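You operate a simulated robot arm through the tools that you are given. There is no shell and no other tool.

You run a simulated robot arm. Do the job below in one go: nothing can be reset, and whatever is moved stays where it is left.

TASK
Mark the cylinder's catch on the flow log, then empty it.
Fine: read the cylinder with the green foot; 100 ml is LOW, 200 ml GOOD, 300 ml HIGH; tip the water into the sink; marker and cylinder go back. Set down upright: cylinder with the green foot. A coat counts when it lies all over at full strength: go over it till it gets no stronger.

Only the result counts: the job must be done as asked and must still hold three seconds after the hand-in. Knocking over, shifting, dropping, spilling or breaking anything else fails it.

THE ROBOT
A 7-joint arm with a two-finger parallel gripper, fixed in place. Base frame: the origin is at the foot of the arm, x ahead of it, y to its left, z up; the work surface is at about z = 85. Readings come in cm, degrees, newtons and seconds.
Its first joint turns from -149.0 to 149.0 degrees. Payload 3.5 kg.
Tool frame: the origin (TCP) lies between the finger pads and is the grasp point; the fingertips stand 2.3 cm ahead of it; z points along the fingers, y is the line along which they close. Largest opening 9.4 cm; finger width 3.8, thickness 1; the body of the gripper, 5.4 by 9.6 cm, starts 3.9 cm behind the TCP.
Orientation is told as [roll, pitch, yaw] about the base's x, y, z axes, in that order, counted from this pose: with the fingers straight down and closing along the base's y, the tool's x points along the base's -x, its y along +y and its z along -z.

THE INTERFACE
- The arm moves only by the tool play_rows. Its arguments are lists of equal length, an entry for each row: "xyz": the shift along the base's x, y, z in units of 20 mm (1.0 is 20 mm), a list of three; "turn": the turn, a rotation vector about the base's x, y, z in units of 6 degrees (1.0 is 6 degrees), a list of three; "grip": the closure in counts, from 0 (fully open) to 255 (shut). In form: {"xyz": [[tx, ty, tz], ...], "turn": [[wx, wy, wz], ...], "grip": [grip, ...]}. A call has 1 to 20 rows; each row shifts and turns the commanded pose from where the row before left it. A call with a number of a shift or a turn outside -1 to 1 is refused whole. Each row takes 0.2 s and may step no farther than 5 cm and 8.6 degrees from the row before; otherwise, or with a gripper value out of range, the whole call is refused. Where a pose cannot be reached the arm comes as near as it can. A force on the tool above 40 N (or 10 N above the force at the start of the call, whichever is more), or a blocked arm, ends the call early, and 0.2 s more pass. The fingers move at their own pace (about 15.3 cm/s each) and stop on an object; they squeeze with about 30 N. The grip force told is the motor's: it shows also when the fingers shut on nothing. Time passes only in rows, and 0.2 s behind the last, so rows that do not move let the fingers close. The reply holds the time, the measured pose of the TCP, the force on the tool along the base axes, the opening and the grip force, in the units named above and with some noise, with the torque about the TCP (base axes, N m) and any sound that the robot's microphone picked up.
- Cameras (640 x 400 px; columns grow to the right, rows downward): "scene" is fixed at [4.24, -64.93, 169.38]; the picture's right is [0.96, -0.27, 0.00], its down [-0.11, -0.40, -0.91] and it looks along [0.25, 0.88, -0.42] (base axes); focal length 368 px, centre (320, 200). "wrist" rides on the gripper at [8.6, 1.6, -7.5] in the tool frame; the picture's right is [-0.18, 0.98, 0.00], its down [-0.58, -0.11, -0.81] and it looks along [-0.79, -0.15, 0.59] (tool axes); focal length 243 px, centre (320, 200). There is no depth. A picture from a camera that has moved, and an enlarged one, comes with that camera's place and axes in the base frame and with its lens. The place of the scene camera against the robot may be out by one fixed shift of up to 1.2 cm in any direction.
- camera(camera): a new picture of that camera. The clock stands still meanwhile.
- zoom(camera, box): a new picture of the part [left, top, right, bottom] of that camera's present view, enlarged. The clock stands still meanwhile.
- finish_job(): hands the job in; it is judged then, once.

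Places have to be worked out from the pictures, the camera data and where the tool is seen. Open the gripper and draw the arm clear of the work before you hand the job in, unless the task says otherwise.

The tools are called after ">>>" as name(argument=value, ...) on one line, values as JSON. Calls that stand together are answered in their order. play_rows: Moves the arm, as the interface text tells. Its arguments: {"type":"object","properties":{"xyz":{"type":"array","items":{"type":"array","items":{"type":"number"}}},"turn":{"type":"array","items":{"type":"array","items":{"type":"number"}}},"grip":{"type":"array","items":{"type":"number"}}},"required":["xyz","turn","grip"]} The other tools are called the same way: camera (camera) takes a picture; zoom (camera, box) takes an enlarged picture of a part of a camera's view; finish_job () hands the job in.

At the start:

```text
t: 0.0
tool_pos: [56.59, 94.1, 120.34]
orientation: [0.1, 0.0, 0.0]
contact_force: [0.2, -0.4, 0.4]
wrist_torque: [0.02, -0.01, -0.03]
grip_width: 9.38
finger_force: 0.0
```

scene: 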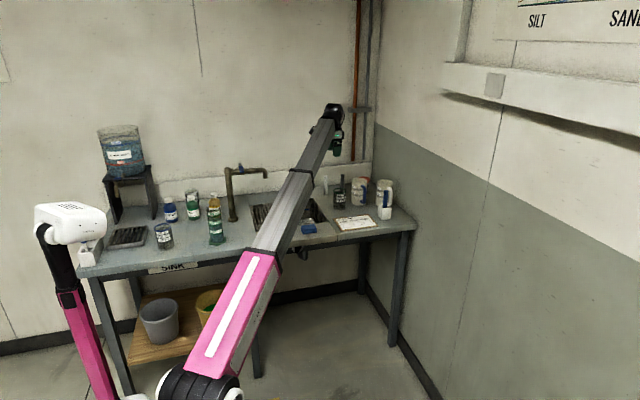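
wrist: 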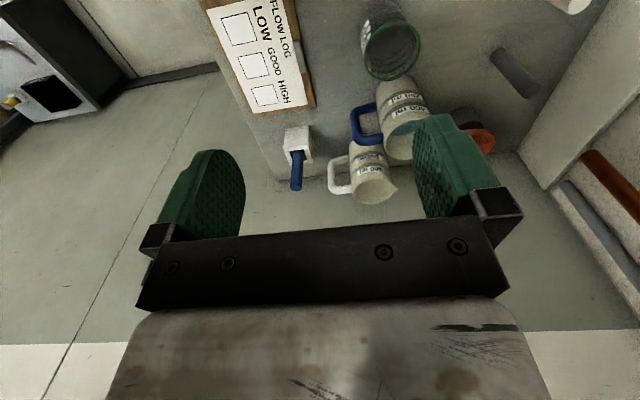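

The first pictures show a bench with a flow log, a marker in a holder, cups and cylinders. I zoom in on the parts to find the green-footed cylinder.

>>> zoom(camera="scene", box=[240, 150, 420, 262])

>>> zoom(camera="scene", box=[80, 110, 260, 280])

>>> zoom(camera="wrist", box=[190, 0, 510, 210])

```text
3.56 times, centred on (330, 206) of scene
camera zoom: at [4.24, -64.93, 169.38], right [0.96, -0.27, 0.0], down [-0.11, -0.4, -0.91], along [0.25, 0.88, -0.42], focal length 1307 px, centre (284, 179)
```

zoom: 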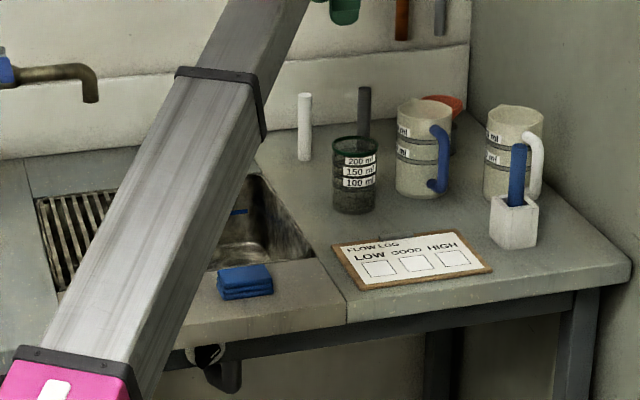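

```text
2.35 times, centred on (170, 195) of scene
camera zoom: at [4.24, -64.93, 169.38], right [0.96, -0.27, 0.0], down [-0.11, -0.4, -0.91], along [0.25, 0.88, -0.42], focal length 865 px, centre (673, 212)
```

zoom: 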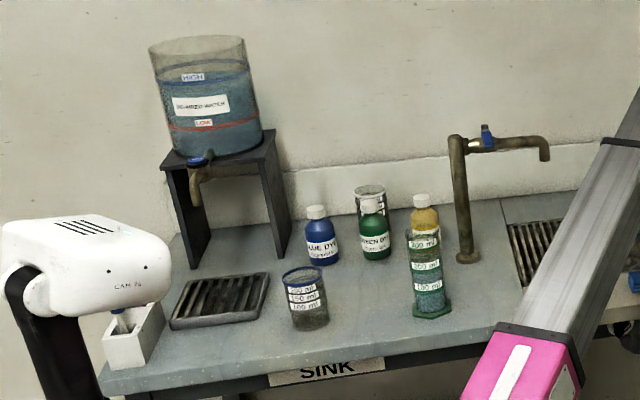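

```text
1.90 times, centred on (350, 105) of wrist
camera zoom: at [47.92, 95.74, 127.7], right [0.18, 0.98, 0.0], down [0.58, -0.11, 0.81], along [0.79, -0.15, -0.59], focal length 462 px, centre (263, 381)
```

zoom: 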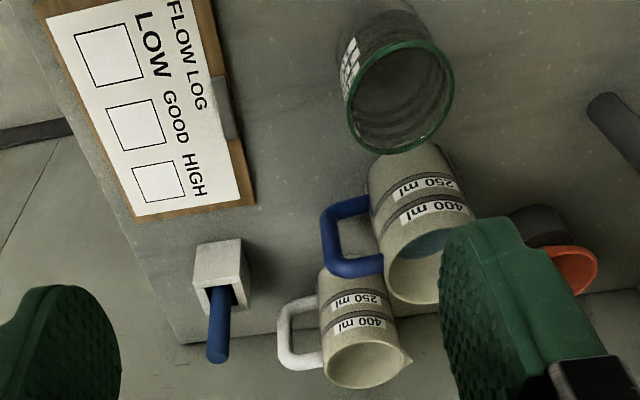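

The green-footed cylinder stands at about (-1, 82) on the left of the bench. I zoom in closely to read its level.

>>> zoom(camera="scene", box=[195, 185, 240, 250])

>>> zoom(camera="scene", box=[325, 180, 415, 240])

>>> zoom(camera="scene", box=[150, 185, 240, 250])

```text
6.15 times, centred on (218, 218) of scene
camera zoom: at [4.24, -64.93, 169.38], right [0.96, -0.27, 0.0], down [-0.11, -0.4, -0.91], along [0.25, 0.88, -0.42], focal length 2262 px, centre (951, 92)
```

zoom: 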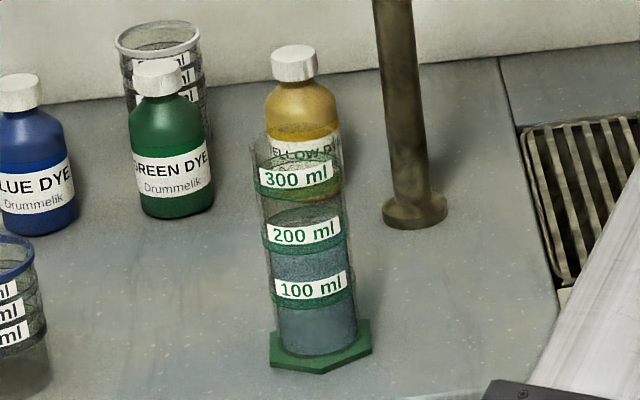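

```text
6.67 times, centred on (370, 210) of scene
camera zoom: at [4.24, -64.93, 169.38], right [0.96, -0.27, 0.0], down [-0.11, -0.4, -0.91], along [0.25, 0.88, -0.42], focal length 2451 px, centre (-13, 133)
```

zoom: 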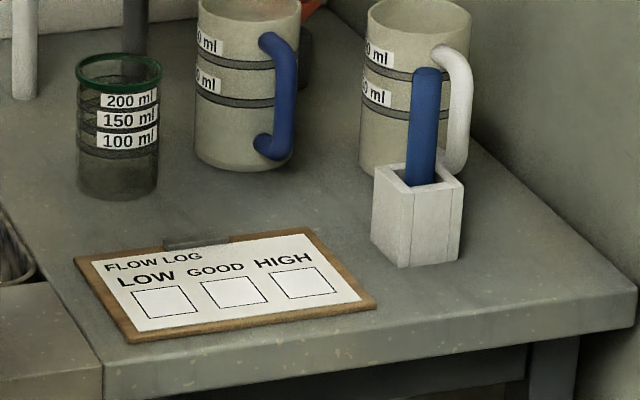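

```text
6.15 times, centred on (195, 218) of scene
camera zoom: at [4.24, -64.93, 169.38], right [0.96, -0.27, 0.0], down [-0.11, -0.4, -0.91], along [0.25, 0.88, -0.42], focal length 2262 px, centre (1089, 92)
```

zoom: 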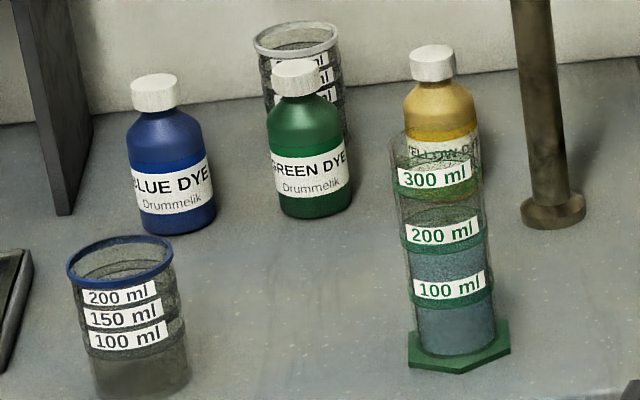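

The cylinder reads 200 ml at first sight, meaning GOOD, and I will check this closer later. The GOOD box lies near (65, 81.5) and the marker holder near (79.5, 85). I move high over the log to test the reach and get a better view.

>>> play_rows(xyz=[[0.67, -0.6, -0.1], [0.67, -0.6, -0.1], [0.67, -0.6, -0.1], [0.67, -0.6, -0.1], [0.67, -0.6, -0.1], [0.67, -0.6, -0.1], [0.67, -0.6, -0.1], [0.67, -0.6, -0.1], [0.67, -0.6, -0.1], [0.67, -0.6, -0.1]], turn=[[0, 0, 0], [0, 0, 0], [0, 0, 0], [0, 0, 0], [0, 0, 0], [0, 0, 0], [0, 0, 0], [0, 0, 0], [0, 0, 0], [0, 0, 0]], grip=[0, 0, 0, 0, 0, 0, 0, 0, 0, 0])

>>> camera(camera="scene")

>>> camera(camera="wrist")

```text
t: 2.2
tool_pos: [69.87, 82.22, 118.29]
orientation: [0.0, 0.0, 0.1]
contact_force: [0.2, 0.3, 0.0]
wrist_torque: [-0.03, 0.0, 0.0]
grip_width: 9.37
finger_force: 0.0
```

```text
taken
```

scene: 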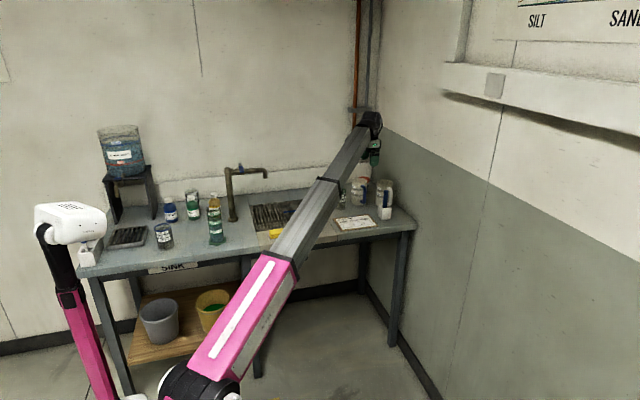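

```text
taken
camera wrist: at [61.2, 83.87, 125.76], right [0.18, 0.98, 0.0], down [0.58, -0.11, 0.81], along [0.79, -0.15, -0.59], focal length 243 px, centre (320, 200)
```

wrist: 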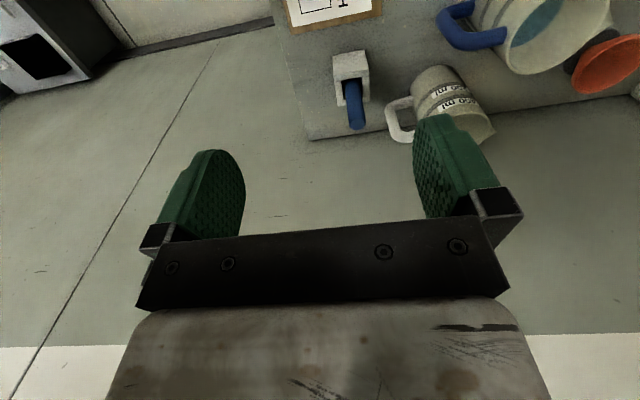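

The arm reached the pose fully at 108 cm out. I zoom into the marker holder in the wrist view to place it more exactly.

>>> zoom(camera="wrist", box=[270, 0, 500, 150])

>>> zoom(camera="scene", box=[325, 170, 415, 240])

>>> zoom(camera="scene", box=[200, 150, 340, 250])

```text
2.67 times, centred on (385, 75) of wrist
camera zoom: at [61.2, 83.87, 125.76], right [0.18, 0.98, 0.0], down [0.58, -0.11, 0.81], along [0.79, -0.15, -0.59], focal length 647 px, centre (147, 533)
```

zoom: 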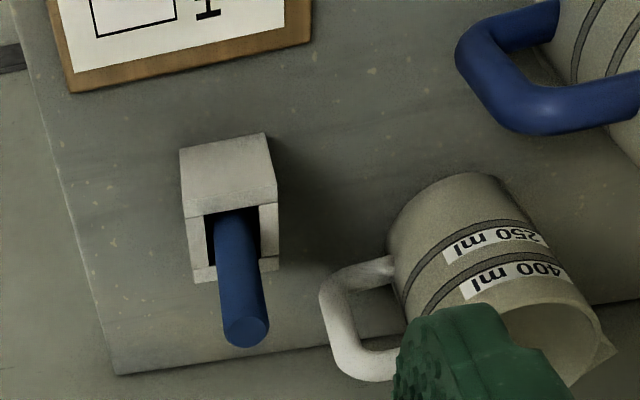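

```text
5.71 times, centred on (370, 205) of scene
camera zoom: at [4.24, -64.93, 169.38], right [0.96, -0.27, 0.0], down [-0.11, -0.4, -0.91], along [0.25, 0.88, -0.42], focal length 2101 px, centre (34, 171)
```

zoom: 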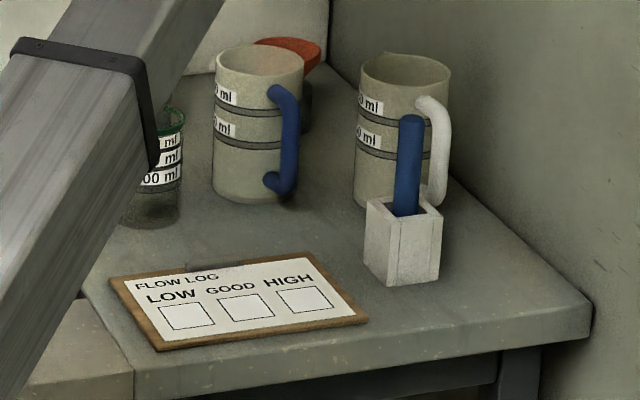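

```text
4.00 times, centred on (270, 200) of scene
camera zoom: at [4.24, -64.93, 169.38], right [0.96, -0.27, 0.0], down [-0.11, -0.4, -0.91], along [0.25, 0.88, -0.42], focal length 1471 px, centre (520, 200)
```

zoom: 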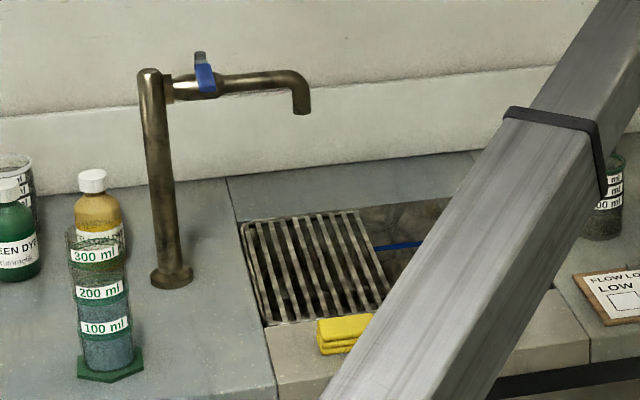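

The marker stands nearly upright at about (81, 85), with its top at z≈99.5. The white pitcher's handle is close by on the +y side, near y≈89, so I turn the gripper 90° to close along x, with the camera looking to +y.

>>> play_rows(xyz=[[0, 0, 0], [0, 0, 0], [0, 0, 0], [0, 0, 0], [0, 0, 0], [0, 0, 0], [0, 0, 0], [0, 0, 0], [0, 0, 0], [0, 0, 0], [0, 0, 0], [0, 0, 0], [0, 0, 0], [0, 0, 0], [0, 0, 0]], turn=[[0, 0, 1], [0, 0, 1], [0, 0, 1], [0, 0, 1], [0, 0, 1], [0, 0, 1], [0, 0, 1], [0, 0, 1], [0, 0, 1], [0, 0, 1], [0, 0, 1], [0, 0, 1], [0, 0, 1], [0, 0, 1], [0, 0, 1]], grip=[0, 0, 0, 0, 0, 0, 0, 0, 0, 0, 0, 0, 0, 0, 0])

>>> camera(camera="wrist")

```text
t: 4.0
tool_pos: [70.0, 82.11, 118.15]
orientation: [0.0, -0.5, 45.3]
contact_force: [0.7, 0.7, -2.0]
wrist_torque: [0.04, -0.11, -0.01]
grip_width: 9.41
finger_force: 0.1
stopped in row 8: the force on the tool passed its limit at 49 N (the readings are from after the stop); the commanded pose is now the measured one
```

```text
taken
camera wrist: at [62.75, 77.19, 125.64], right [-0.57, 0.82, 0.0], down [0.48, 0.33, 0.81], along [0.67, 0.46, -0.58], focal length 243 px, centre (320, 200)
```

wrist: 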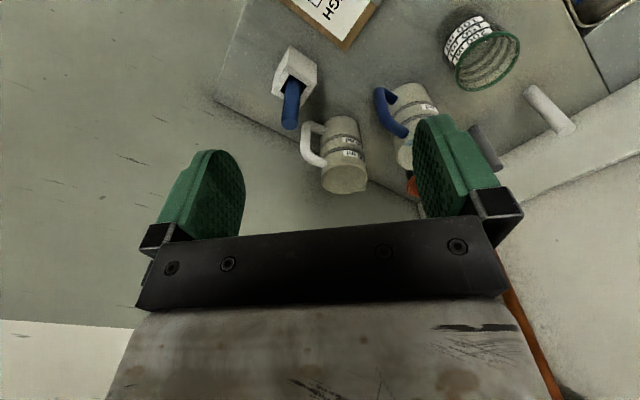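

The turn was stopped at 45° by a force spike. I look at the scene to find what was touched.

>>> camera(camera="scene")

>>> zoom(camera="scene", box=[310, 90, 430, 220])

```text
taken
```

scene: 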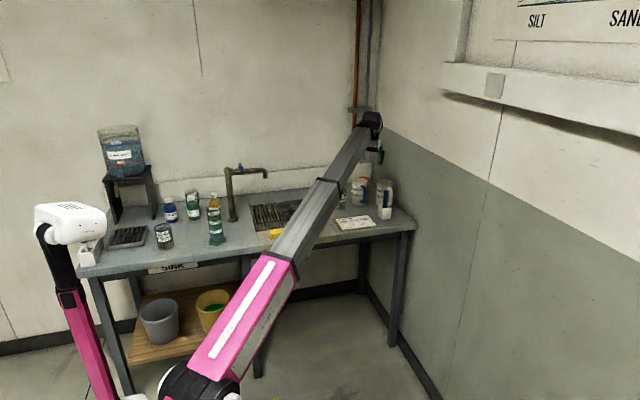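

```text
3.08 times, centred on (370, 155) of scene
camera zoom: at [4.24, -64.93, 169.38], right [0.96, -0.27, 0.0], down [-0.11, -0.4, -0.91], along [0.25, 0.88, -0.42], focal length 1131 px, centre (166, 338)
```

zoom: 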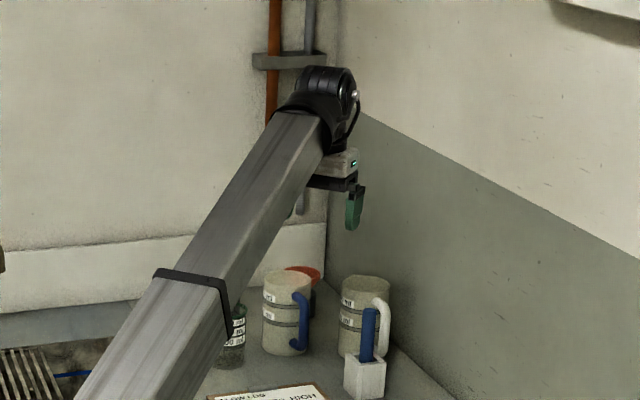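

The gripper or camera mount probably touched the forearm in this turned-in, upward-sloping pose. Turning about yaw further is not needed: I go back to yaw 0 (closing along y, where the +y finger still fits between marker and handle) and test the reach towards the marker.

>>> play_rows(xyz=[[0, 0, 0], [0, 0, 0], [0, 0, 0], [0, 0, 0], [0, 0, 0], [0, 0, 0], [0, 0, 0], [0, 0, 0], [0, 0, 0]], turn=[[0, 0, -0.4], [0, 0, -0.8], [0, 0, -1], [0, 0, -1], [0, 0, -1], [0, 0, -1], [0, 0, -1], [0, 0, -0.8], [0, 0, -0.55]], grip=[0, 0, 0, 0, 0, 0, 0, 0, 0])

>>> play_rows(xyz=[[0.5, 0.1, -0.3], [0.5, 0.1, -0.3], [0.5, 0.1, -0.3], [0.5, 0.1, -0.3], [0.5, 0.1, -0.3], [0.5, 0.1, -0.3], [0.5, 0.1, -0.3], [0.5, 0.1, -0.3]], turn=[[0, 0, 0], [0, 0, 0], [0, 0, 0], [0, 0, 0], [0, 0, 0], [0, 0, 0], [0, 0, 0], [0, 0, 0]], grip=[0, 0, 0, 0, 0, 0, 0, 0])

>>> camera(camera="wrist")

>>> camera(camera="scene")

```text
t: 6.0
tool_pos: [69.97, 82.17, 118.15]
orientation: [0.1, -0.5, -0.1]
contact_force: [-0.3, 0.0, 0.1]
wrist_torque: [0.02, 0.01, 0.02]
grip_width: 9.43
finger_force: 0.0
```

```text
t: 7.8
tool_pos: [78.01, 83.76, 113.4]
orientation: [-0.1, -0.5, -0.1]
contact_force: [-0.1, 0.0, 0.4]
wrist_torque: [-0.01, 0.0, -0.01]
grip_width: 9.4
finger_force: 0.0
```

```text
taken
camera wrist: at [69.34, 85.38, 120.83], right [0.19, 0.98, 0.0], down [0.57, -0.11, 0.81], along [0.8, -0.15, -0.58], focal length 243 px, centre (320, 200)
```

wrist: 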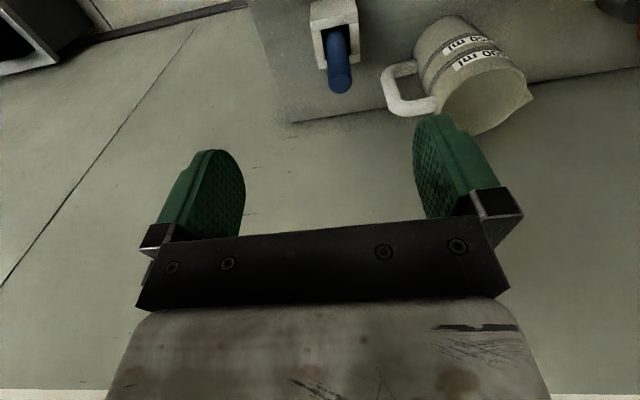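

```text
taken
```

scene: 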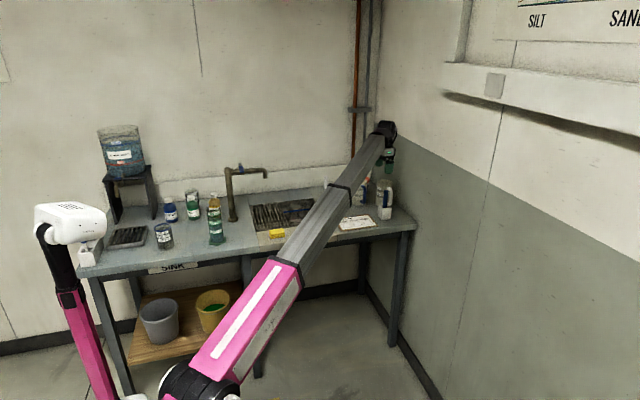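

Tool-down reach is fine here too. I zoom to fix the marker's and handle's place from this nearer view.

>>> zoom(camera="wrist", box=[270, 0, 550, 150])

>>> zoom(camera="scene", box=[335, 120, 425, 230])

```text
2.29 times, centred on (410, 75) of wrist
camera zoom: at [69.34, 85.38, 120.83], right [0.19, 0.98, 0.0], down [0.57, -0.11, 0.81], along [0.8, -0.15, -0.58], focal length 555 px, centre (114, 486)
```

zoom: 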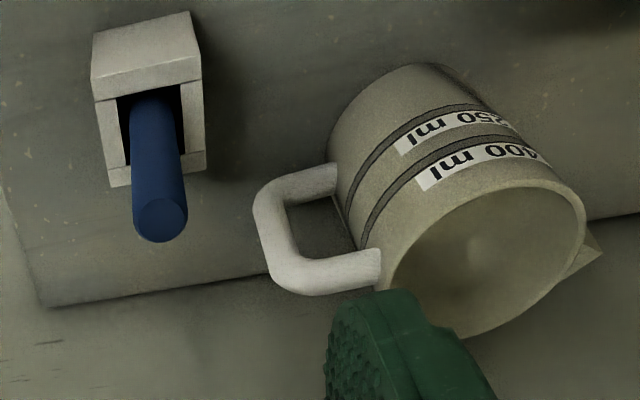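

```text
3.64 times, centred on (380, 175) of scene
camera zoom: at [4.24, -64.93, 169.38], right [0.96, -0.27, 0.0], down [-0.11, -0.4, -0.91], along [0.25, 0.88, -0.42], focal length 1337 px, centre (102, 291)
```

zoom: 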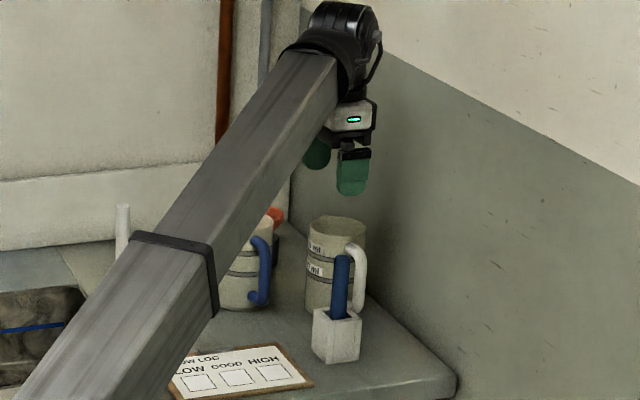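

The marker top seems to be near (81.5, 85, 98.5). I move above it at z≈107 with the fingers narrowed to about 4 cm and check again.

>>> play_rows(xyz=[[0.41, 0.13, -0.6], [0.41, 0.13, -0.6], [0.41, 0.13, -0.6], [0.41, 0.13, -0.6], [0, 0, -0.6], [0, 0, 0]], turn=[[0, 0.08, 0], [0, 0, 0], [0, 0, 0], [0, 0, 0], [0, 0, 0], [0, 0, 0]], grip=[146, 146, 146, 146, 146, 146])

>>> camera(camera="wrist")

>>> zoom(camera="scene", box=[335, 120, 425, 230])

```text
t: 9.2
tool_pos: [81.22, 84.8, 107.44]
orientation: [0.0, 0.0, -0.2]
contact_force: [-0.8, 0.5, 0.3]
wrist_torque: [0.02, 0.0, -0.02]
grip_width: 3.99
finger_force: 0.0
```

```text
taken
camera wrist: at [72.67, 86.45, 114.93], right [0.19, 0.98, 0.0], down [0.58, -0.11, 0.81], along [0.79, -0.15, -0.59], focal length 243 px, centre (320, 200)
```

wrist: 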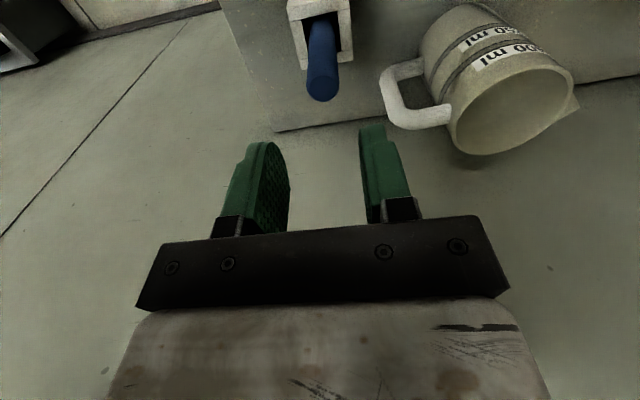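

```text
3.64 times, centred on (380, 175) of scene
camera zoom: at [4.24, -64.93, 169.38], right [0.96, -0.27, 0.0], down [-0.11, -0.4, -0.91], along [0.25, 0.88, -0.42], focal length 1337 px, centre (102, 291)
```

zoom: 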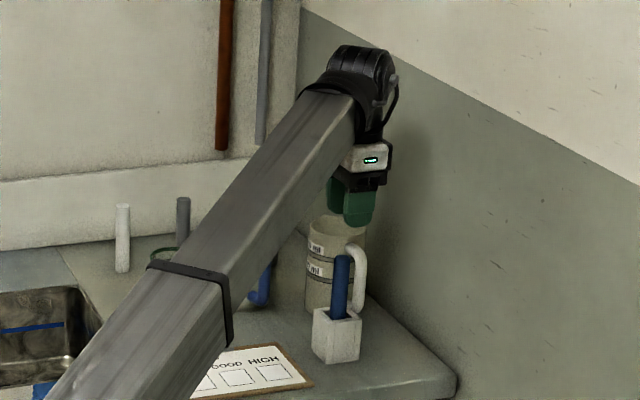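

The marker top sits almost straight under the tool, near (81.1, 84.85, 99.2). I lower to z≈102.5, with the fingertips just above the marker, and check the alignment.

>>> play_rows(xyz=[[0, 0, -0.6], [0, 0, -0.6], [0, 0, -0.6], [0, 0, -0.6], [0, 0, 0]], turn=[[0, 0, 0], [0, 0, 0], [0, 0, 0], [0, 0, 0], [0, 0, 0]], grip=[146, 146, 146, 146, 146])

>>> camera(camera="wrist")

>>> zoom(camera="scene", box=[350, 150, 420, 230])

```text
t: 10.4
tool_pos: [81.33, 84.76, 102.64]
orientation: [0.0, 0.0, -0.1]
contact_force: [-0.2, 0.7, 0.2]
wrist_torque: [0.0, -0.02, 0.02]
grip_width: 4.0
finger_force: 0.1
```

```text
taken
camera wrist: at [72.72, 86.47, 110.06], right [0.19, 0.98, 0.0], down [0.58, -0.11, 0.81], along [0.79, -0.15, -0.59], focal length 243 px, centre (320, 200)
```

wrist: 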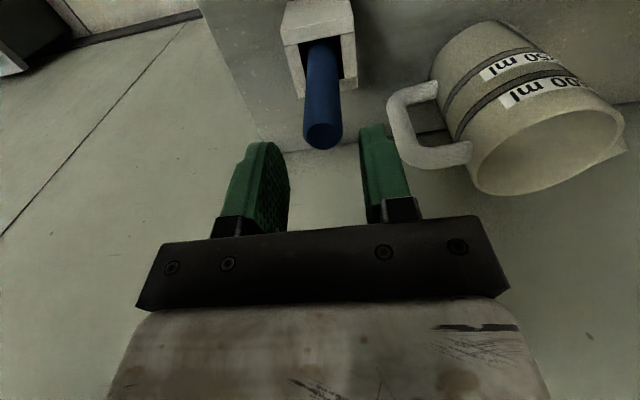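

```text
5.00 times, centred on (385, 190) of scene
camera zoom: at [4.24, -64.93, 169.38], right [0.96, -0.27, 0.0], down [-0.11, -0.4, -0.91], along [0.25, 0.88, -0.42], focal length 1838 px, centre (-5, 250)
```

zoom: 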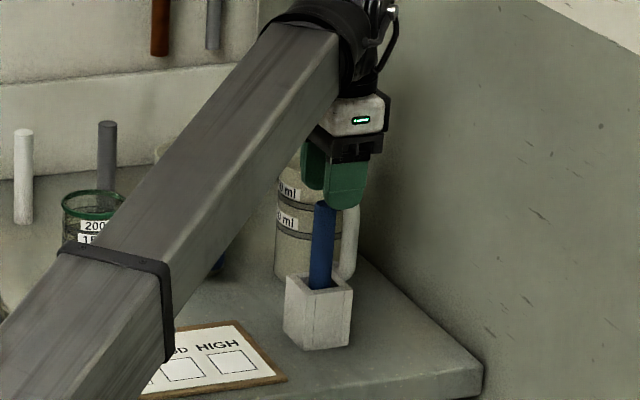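

The alignment is good, with the marker centred between the fingers. I shift x slightly by -0.4 cm, lower to z≈97.4 and close on the marker.

>>> play_rows(xyz=[[-0.1, 0, -0.5], [-0.1, 0, -0.5], [0, 0, -0.5], [0, 0, -0.5], [0, 0, -0.4], [0, 0, -0.2], [0, 0, 0]], turn=[[0, 0, 0], [0, 0, 0], [0, 0, 0], [0, 0, 0], [0, 0, 0], [0, 0, 0], [0, 0, 0]], grip=[146, 146, 146, 146, 146, 146, 146])

>>> camera(camera="wrist")

>>> zoom(camera="scene", box=[350, 150, 420, 230])

```text
t: 12.0
tool_pos: [81.01, 84.8, 97.6]
orientation: [0.1, 0.0, -0.1]
contact_force: [0.0, 0.7, -1.2]
wrist_torque: [0.01, -0.04, 0.02]
grip_width: 4.0
finger_force: 0.2
```

```text
taken
camera wrist: at [72.34, 86.48, 104.95], right [0.19, 0.98, 0.0], down [0.58, -0.11, 0.81], along [0.79, -0.15, -0.59], focal length 243 px, centre (320, 200)
```

wrist: 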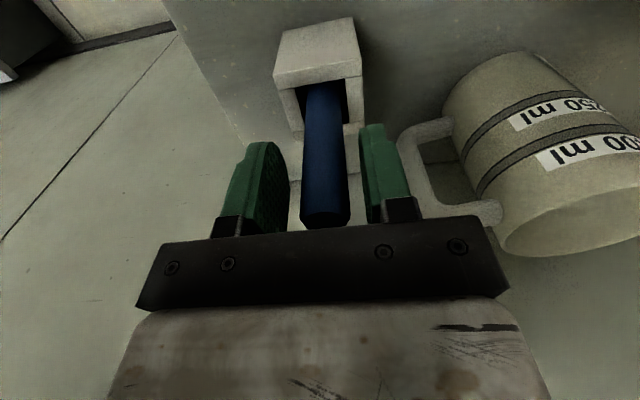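

```text
5.00 times, centred on (385, 190) of scene
camera zoom: at [4.24, -64.93, 169.38], right [0.96, -0.27, 0.0], down [-0.11, -0.4, -0.91], along [0.25, 0.88, -0.42], focal length 1838 px, centre (-5, 250)
```

zoom: 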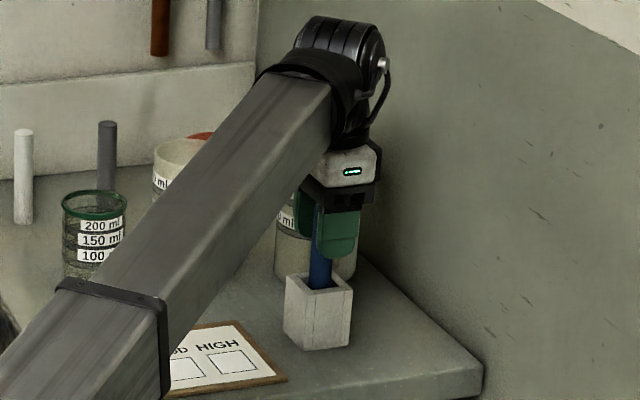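

The marker lies between the pads, with its top about 2 cm above the TCP and clear of the palm. I close the fingers on it.

>>> play_rows(xyz=[[0, 0, 0], [0, 0, 0], [0, 0, 0], [0, 0, 0], [0, 0, 0]], turn=[[0, 0, 0], [0, 0, 0], [0, 0, 0], [0, 0, 0], [0, 0, 0]], grip=[170, 190, 210, 255, 255])

>>> camera(camera="wrist")

```text
t: 13.2
tool_pos: [80.92, 84.79, 97.5]
orientation: [-0.1, 0.1, -0.1]
contact_force: [-0.3, 0.6, -0.2]
wrist_torque: [0.0, -0.02, 0.0]
grip_width: 2.04
finger_force: 30.6
```

```text
taken
camera wrist: at [72.34, 86.48, 104.96], right [0.19, 0.98, 0.0], down [0.58, -0.11, 0.81], along [0.79, -0.15, -0.59], focal length 243 px, centre (320, 200)
```

wrist: 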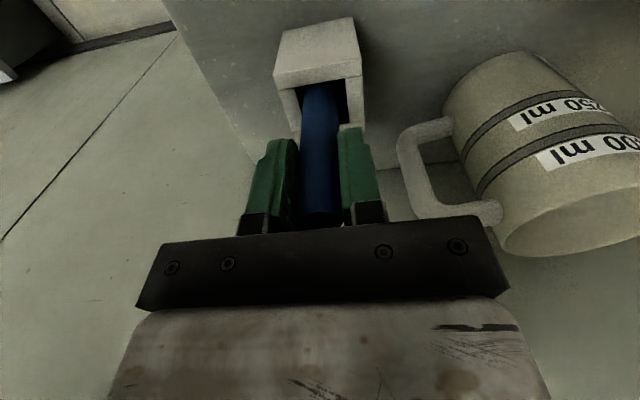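

The marker is held at 2.04 cm width with 30 N. I lift it straight up out of the holder and look at its length and tip.

>>> play_rows(xyz=[[0, 0, 0.4], [0, 0, 0.6], [0, 0, 0.7], [0, 0, 0.7], [0, 0, 0.7], [0, 0, 0.7], [0, 0, 0.7], [0, 0, 0.7], [0, 0, 0.7], [0, 0, 0.5]], turn=[[0, 0, 0], [0, 0, 0], [0, 0, 0], [0, 0, 0], [0, 0, 0], [0, 0, 0], [0, 0, 0], [0, 0, 0], [0, 0, 0], [0, 0, 0]], grip=[255, 255, 255, 255, 255, 255, 255, 255, 255, 255])

>>> camera(camera="wrist")

>>> zoom(camera="scene", box=[335, 120, 425, 230])

```text
t: 15.4
tool_pos: [80.81, 84.86, 110.34]
orientation: [0.0, 0.0, -0.1]
contact_force: [0.3, -0.6, -1.0]
wrist_torque: [0.01, -0.03, 0.01]
grip_width: 2.06
finger_force: 30.4
```

```text
taken
camera wrist: at [72.26, 86.51, 117.75], right [0.19, 0.98, 0.0], down [0.58, -0.11, 0.81], along [0.79, -0.15, -0.59], focal length 243 px, centre (320, 200)
```

wrist: 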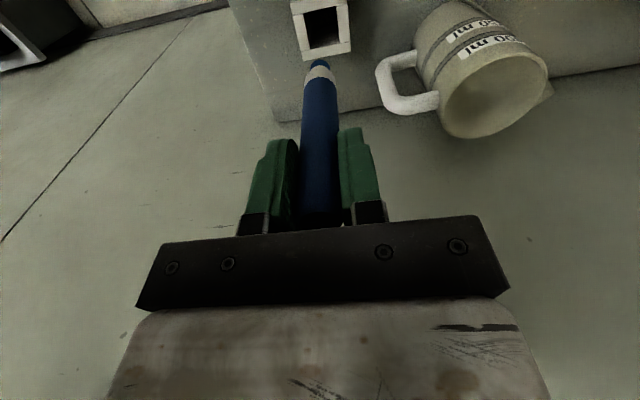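

```text
3.64 times, centred on (380, 175) of scene
camera zoom: at [4.24, -64.93, 169.38], right [0.96, -0.27, 0.0], down [-0.11, -0.4, -0.91], along [0.25, 0.88, -0.42], focal length 1337 px, centre (102, 291)
```

zoom: 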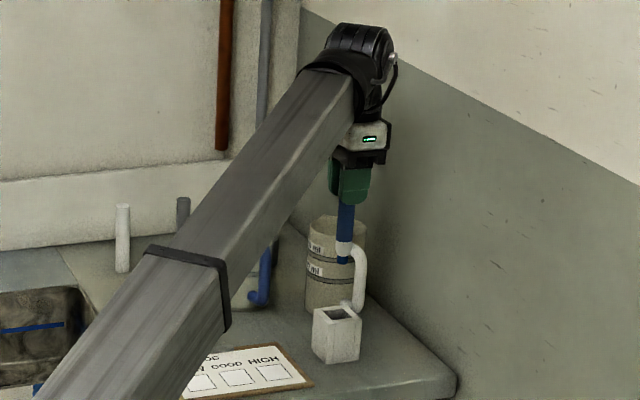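

The marker is out, with a blue tip below a silver band. I zoom to measure the tip's distance below the TCP, and take another look at the log.

>>> zoom(camera="wrist", box=[260, 30, 400, 240])

>>> zoom(camera="scene", box=[350, 140, 410, 220])

```text
1.90 times, centred on (330, 135) of wrist
camera zoom: at [72.26, 86.51, 117.75], right [0.19, 0.98, 0.0], down [0.58, -0.11, 0.81], along [0.79, -0.15, -0.59], focal length 462 px, centre (301, 324)
```

zoom: 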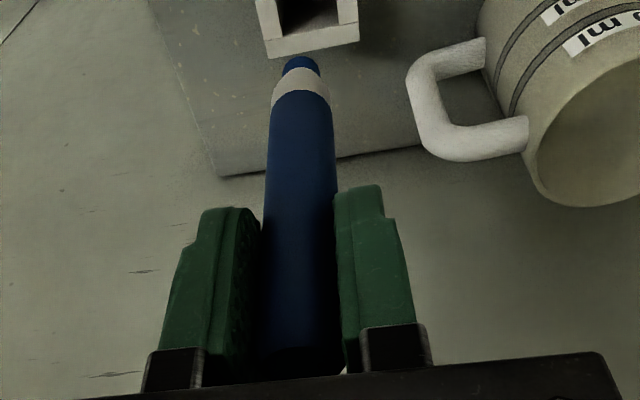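

```text
5.00 times, centred on (380, 180) of scene
camera zoom: at [4.24, -64.93, 169.38], right [0.96, -0.27, 0.0], down [-0.11, -0.4, -0.91], along [0.25, 0.88, -0.42], focal length 1838 px, centre (20, 300)
```

zoom: 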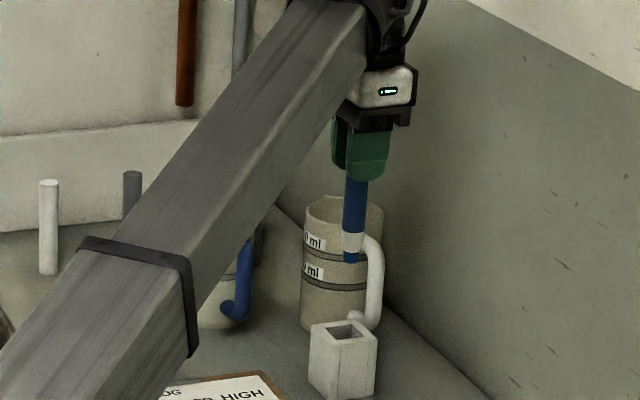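

The tip is about 11.7 cm below the TCP. I now carry the marker over to above the GOOD box at about (65, 81.5), keeping height, and look down.

>>> play_rows(xyz=[[-0.4, -0.1, 0], [-0.8, -0.17, 0], [-0.85, -0.17, 0], [-0.85, -0.17, 0], [-0.85, -0.17, 0], [-0.85, -0.17, 0], [-0.85, -0.17, -0.3], [-0.85, -0.17, -0.5], [-0.8, -0.17, -0.5], [-0.5, -0.17, -0.5], [-0.2, -0.1, -0.3]], turn=[[0, 0, 0], [0, 0, 0], [0, 0, 0], [0, 0, 0], [0, 0, 0], [0, 0, 0], [0, 0, 0], [0, 0, 0], [0, 0, 0], [0, 0, 0], [0, 0, 0]], grip=[255, 255, 255, 255, 255, 255, 255, 255, 255, 255, 255])

>>> camera(camera="wrist")

>>> camera(camera="scene")

>>> zoom(camera="scene", box=[320, 150, 410, 240])

```text
t: 17.8
tool_pos: [65.13, 81.32, 106.17]
orientation: [0.0, 0.0, -0.1]
contact_force: [-0.6, 0.1, -1.3]
wrist_torque: [0.01, 0.01, -0.03]
grip_width: 2.07
finger_force: 30.5
```

```text
taken
camera wrist: at [56.67, 82.99, 113.49], right [0.19, 0.98, 0.0], down [0.58, -0.11, 0.81], along [0.79, -0.15, -0.59], focal length 243 px, centre (320, 200)
```

wrist: 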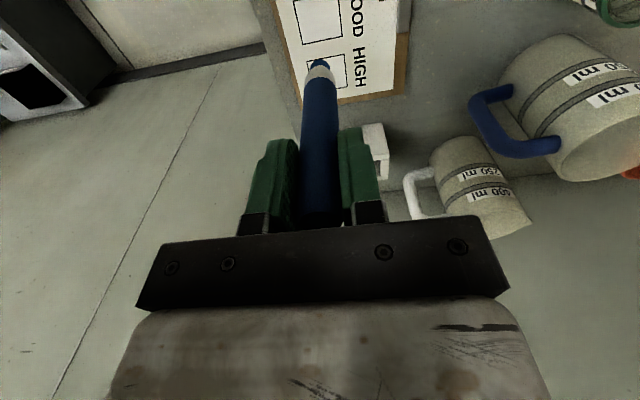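

```text
taken
```

scene: 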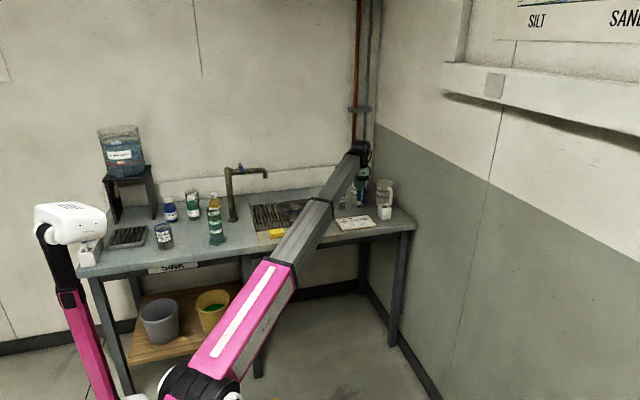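

```text
4.44 times, centred on (365, 195) of scene
camera zoom: at [4.24, -64.93, 169.38], right [0.96, -0.27, 0.0], down [-0.11, -0.4, -0.91], along [0.25, 0.88, -0.42], focal length 1634 px, centre (120, 222)
```

zoom: 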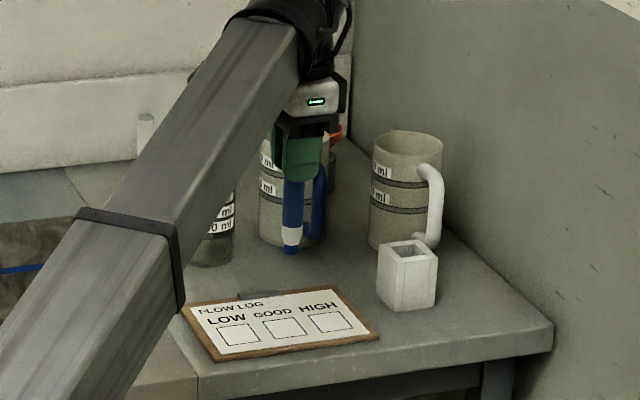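

The GOOD box is in the top of the wrist view. I zoom on it to compute its corners.

>>> zoom(camera="wrist", box=[250, 0, 420, 110])

>>> zoom(camera="scene", box=[335, 195, 385, 235])

```text
3.64 times, centred on (335, 55) of wrist
camera zoom: at [56.67, 82.99, 113.49], right [0.19, 0.98, 0.0], down [0.58, -0.11, 0.81], along [0.79, -0.15, -0.59], focal length 882 px, centre (266, 727)
```

zoom: 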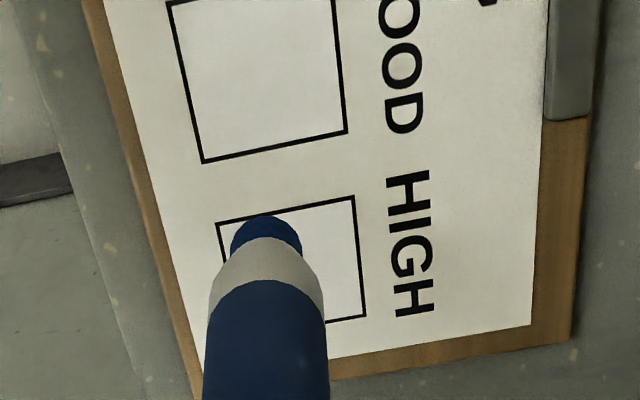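

```text
10.00 times, centred on (360, 215) of scene
camera zoom: at [4.24, -64.93, 169.38], right [0.96, -0.27, 0.0], down [-0.11, -0.4, -0.91], along [0.25, 0.88, -0.42], focal length 3677 px, centre (-80, 50)
```

zoom: 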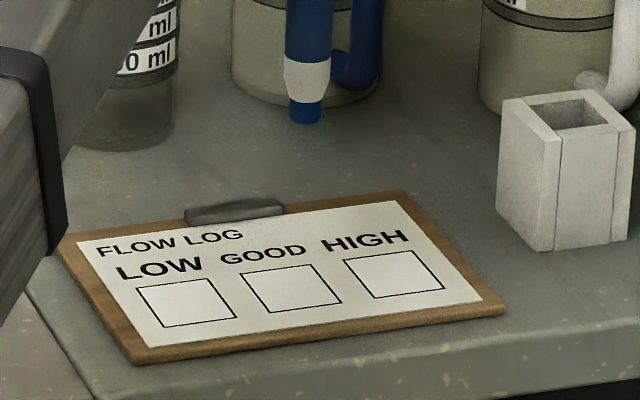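

The GOOD box spans x≈63.1–66.7 and y≈79.3–83.3, aligned with the base axes. I lower the tip to about 1.5 cm above the box centre and check again.

>>> play_rows(xyz=[[-0.1, 0, -0.5], [-0.1, 0, -0.6], [0, 0, -0.6], [0, 0, -0.6], [0, 0, -0.6], [0, 0, -0.4], [0, 0, -0.2], [0, 0, 0]], turn=[[0, 0, 0], [0, 0, 0], [0, 0, 0], [0, 0, 0], [0, 0, 0], [0, 0, 0], [0, 0, 0], [0, 0, 0]], grip=[255, 255, 255, 255, 255, 255, 255, 255])

>>> zoom(camera="wrist", box=[250, 0, 420, 110])

>>> zoom(camera="scene", box=[335, 195, 385, 235])

```text
t: 19.6
tool_pos: [64.91, 81.24, 98.99]
orientation: [0.0, 0.0, -0.1]
contact_force: [-0.3, 0.4, -0.3]
wrist_torque: [0.0, -0.01, 0.03]
grip_width: 2.04
finger_force: 30.3
```

```text
3.64 times, centred on (335, 55) of wrist
camera zoom: at [56.28, 82.98, 106.49], right [0.19, 0.98, 0.0], down [0.58, -0.11, 0.81], along [0.79, -0.15, -0.59], focal length 882 px, centre (266, 727)
```

zoom: 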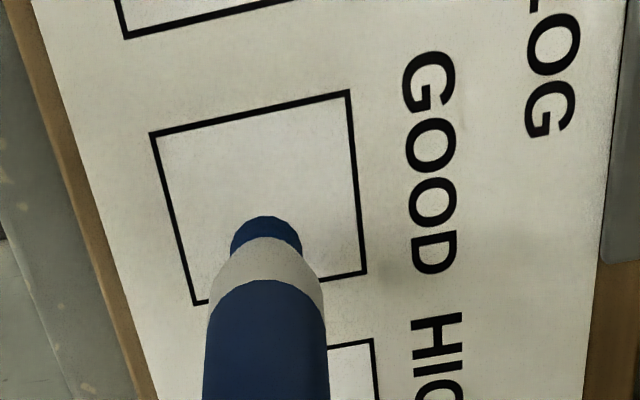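

```text
10.00 times, centred on (360, 215) of scene
camera zoom: at [4.24, -64.93, 169.38], right [0.96, -0.27, 0.0], down [-0.11, -0.4, -0.91], along [0.25, 0.88, -0.42], focal length 3677 px, centre (-80, 50)
```

zoom: 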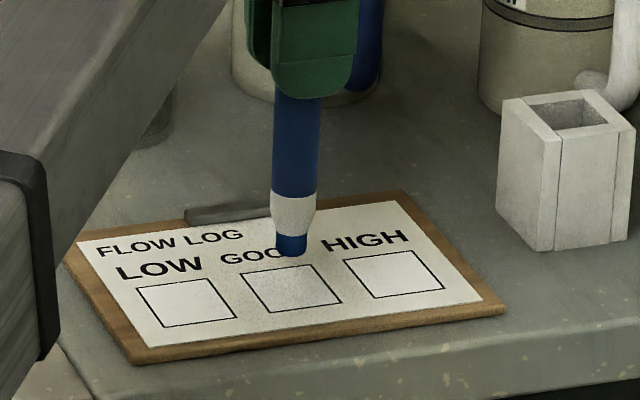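

The tip hovers about 1.7 cm above the middle of the GOOD box. I lower 1 cm, then go in small steps while watching the force.

>>> play_rows(xyz=[[0, 0, -0.2], [0, 0, -0.2], [0, 0, -0.1], [0, 0, 0]], turn=[[0, 0, 0], [0, 0, 0], [0, 0, 0], [0, 0, 0]], grip=[255, 255, 255, 255])

>>> zoom(camera="wrist", box=[250, 0, 420, 110])

>>> zoom(camera="scene", box=[335, 195, 385, 235])

```text
t: 20.6
tool_pos: [64.97, 81.28, 98.05]
orientation: [0.0, 0.0, -0.1]
contact_force: [-0.2, -0.6, -0.3]
wrist_torque: [-0.05, 0.0, 0.02]
grip_width: 2.08
finger_force: 29.8
```

```text
3.64 times, centred on (335, 55) of wrist
camera zoom: at [56.3, 82.99, 105.51], right [0.19, 0.98, 0.0], down [0.58, -0.11, 0.81], along [0.79, -0.15, -0.59], focal length 882 px, centre (266, 727)
```

zoom: 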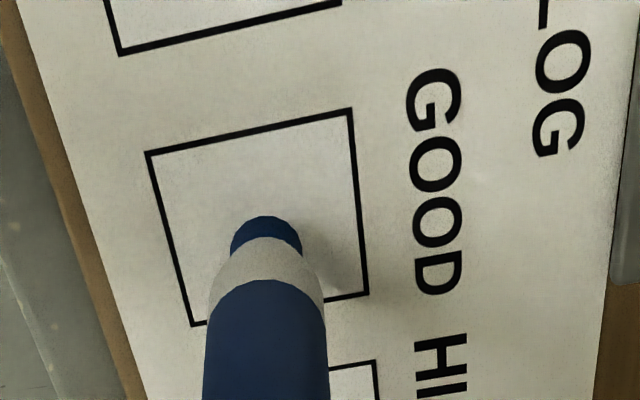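

```text
10.00 times, centred on (360, 215) of scene
camera zoom: at [4.24, -64.93, 169.38], right [0.96, -0.27, 0.0], down [-0.11, -0.4, -0.91], along [0.25, 0.88, -0.42], focal length 3677 px, centre (-80, 50)
```

zoom: 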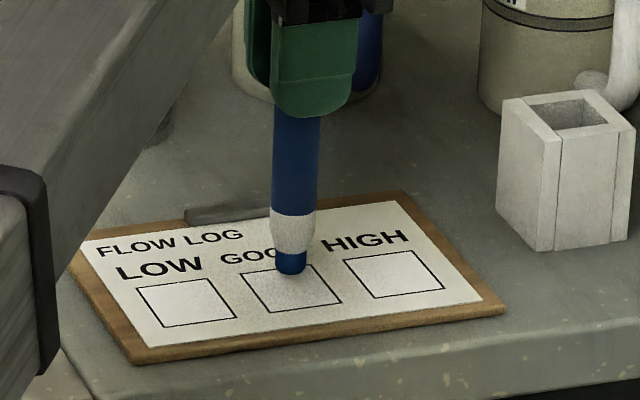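

No contact yet at 98.05; the tip seems to be about 0.8 cm above the paper. I lower in 1 mm steps.

>>> play_rows(xyz=[[0, 0, -0.1], [0, 0, -0.1], [0, 0, 0]], turn=[[0, 0, 0], [0, 0, 0], [0, 0, 0]], grip=[255, 255, 255])

>>> play_rows(xyz=[[0, 0, -0.05], [0, 0, 0]], turn=[[0, 0, 0], [0, 0, 0]], grip=[255, 255])

>>> zoom(camera="wrist", box=[250, 0, 420, 110])

>>> zoom(camera="scene", box=[335, 195, 385, 235])

```text
t: 21.4
tool_pos: [64.86, 81.32, 97.63]
orientation: [0.0, 0.0, -0.1]
contact_force: [-0.2, 0.2, -0.5]
wrist_torque: [-0.03, 0.01, -0.01]
grip_width: 2.07
finger_force: 30.1
```

```text
t: 22.0
tool_pos: [64.88, 81.29, 97.64]
orientation: [-0.1, 0.1, 0.0]
contact_force: [-0.4, -0.6, -0.5]
wrist_torque: [0.03, 0.05, 0.02]
grip_width: 2.06
finger_force: 29.9
```

```text
3.64 times, centred on (335, 55) of wrist
camera zoom: at [56.33, 83.03, 105.05], right [0.19, 0.98, 0.0], down [0.58, -0.11, 0.81], along [0.79, -0.15, -0.59], focal length 882 px, centre (266, 727)
```

zoom: 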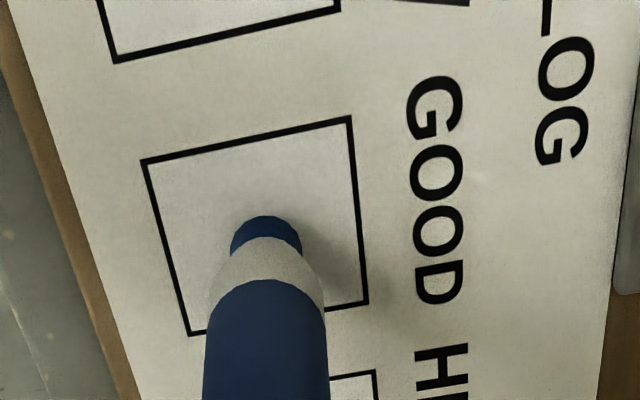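

```text
10.00 times, centred on (360, 215) of scene
camera zoom: at [4.24, -64.93, 169.38], right [0.96, -0.27, 0.0], down [-0.11, -0.4, -0.91], along [0.25, 0.88, -0.42], focal length 3677 px, centre (-80, 50)
```

zoom: 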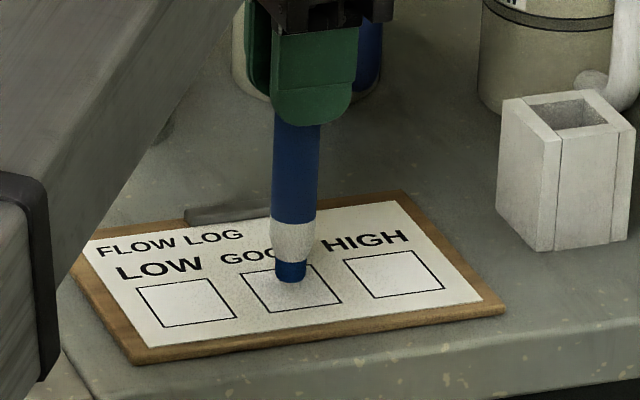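

Still no force. I go on down in 1 mm steps, reading after each.

>>> play_rows(xyz=[[0, 0, -0.05], [0, 0, 0]], turn=[[0, 0, 0], [0, 0, 0]], grip=[255, 255])

>>> play_rows(xyz=[[0, 0, -0.05], [0, 0, 0]], turn=[[0, 0, 0], [0, 0, 0]], grip=[255, 255])

>>> zoom(camera="wrist", box=[250, 0, 420, 110])

>>> zoom(camera="scene", box=[335, 195, 385, 235])

```text
t: 22.6
tool_pos: [64.98, 81.3, 97.57]
orientation: [0.0, 0.1, -0.1]
contact_force: [-0.1, 0.3, 0.4]
wrist_torque: [0.04, 0.02, 0.0]
grip_width: 2.06
finger_force: 30.3
```

```text
t: 23.2
tool_pos: [64.79, 81.38, 97.45]
orientation: [0.0, 0.0, -0.1]
contact_force: [-0.3, 0.1, -0.8]
wrist_torque: [0.03, -0.01, 0.01]
grip_width: 2.07
finger_force: 29.7
```

```text
3.64 times, centred on (335, 55) of wrist
camera zoom: at [56.27, 83.03, 104.84], right [0.19, 0.98, 0.0], down [0.58, -0.11, 0.81], along [0.79, -0.15, -0.59], focal length 882 px, centre (266, 727)
```

zoom: 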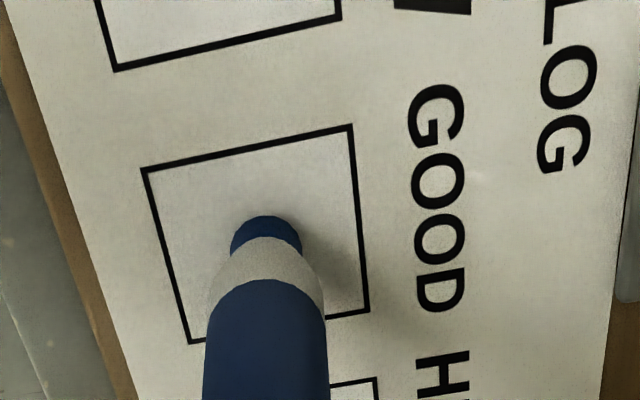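

```text
10.00 times, centred on (360, 215) of scene
camera zoom: at [4.24, -64.93, 169.38], right [0.96, -0.27, 0.0], down [-0.11, -0.4, -0.91], along [0.25, 0.88, -0.42], focal length 3677 px, centre (-80, 50)
```

zoom: 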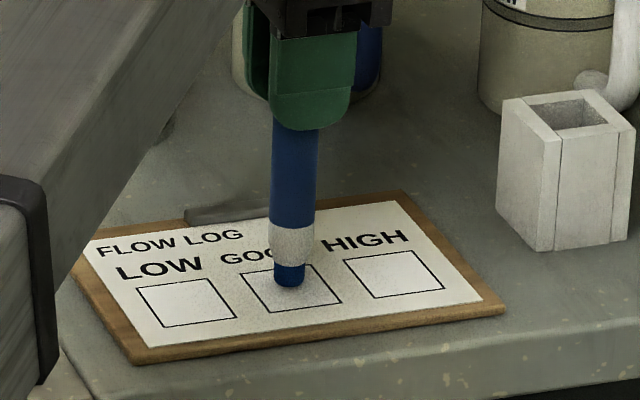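

The tip is very near the paper in the scene view. I keep lowering in 1 mm steps.

>>> play_rows(xyz=[[0, 0, -0.05], [0, 0, 0]], turn=[[0, 0, 0], [0, 0, 0]], grip=[255, 255])

>>> play_rows(xyz=[[0, 0, -0.05], [0, 0, 0]], turn=[[0, 0, 0], [0, 0, 0]], grip=[255, 255])

>>> zoom(camera="wrist", box=[250, 0, 420, 110])

>>> zoom(camera="scene", box=[345, 205, 380, 230])

```text
t: 23.8
tool_pos: [64.8, 81.29, 97.26]
orientation: [-0.1, -0.1, -0.1]
contact_force: [0.2, 0.1, 0.0]
wrist_torque: [0.0, 0.0, 0.0]
grip_width: 2.06
finger_force: 29.2
```

```text
t: 24.4
tool_pos: [64.88, 81.36, 97.12]
orientation: [0.0, 0.0, -0.1]
contact_force: [0.1, -0.3, -0.4]
wrist_torque: [-0.03, 0.0, 0.02]
grip_width: 2.1
finger_force: 30.1
```

```text
3.64 times, centred on (335, 55) of wrist
camera zoom: at [56.28, 83.0, 104.61], right [0.19, 0.98, 0.0], down [0.58, -0.11, 0.81], along [0.79, -0.15, -0.59], focal length 882 px, centre (266, 727)
```

zoom: 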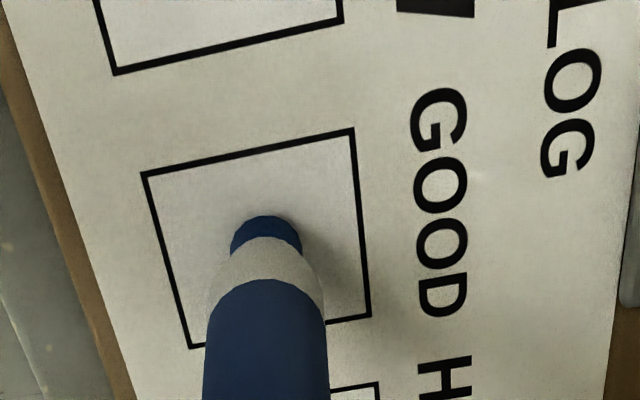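

```text
16.00 times, centred on (362, 218) of scene
camera zoom: at [4.24, -64.93, 169.38], right [0.96, -0.27, 0.0], down [-0.11, -0.4, -0.91], along [0.25, 0.88, -0.42], focal length 5882 px, centre (-360, -80)
```

zoom: 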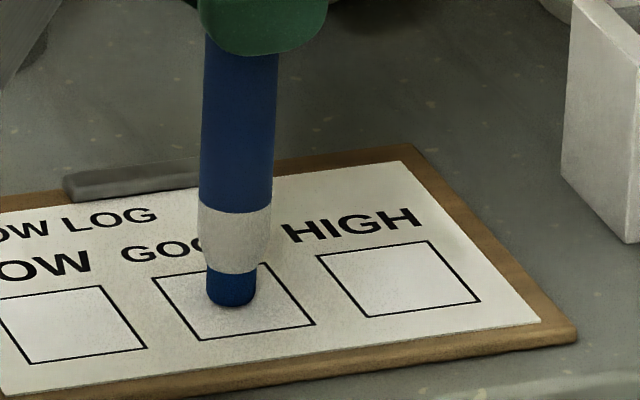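

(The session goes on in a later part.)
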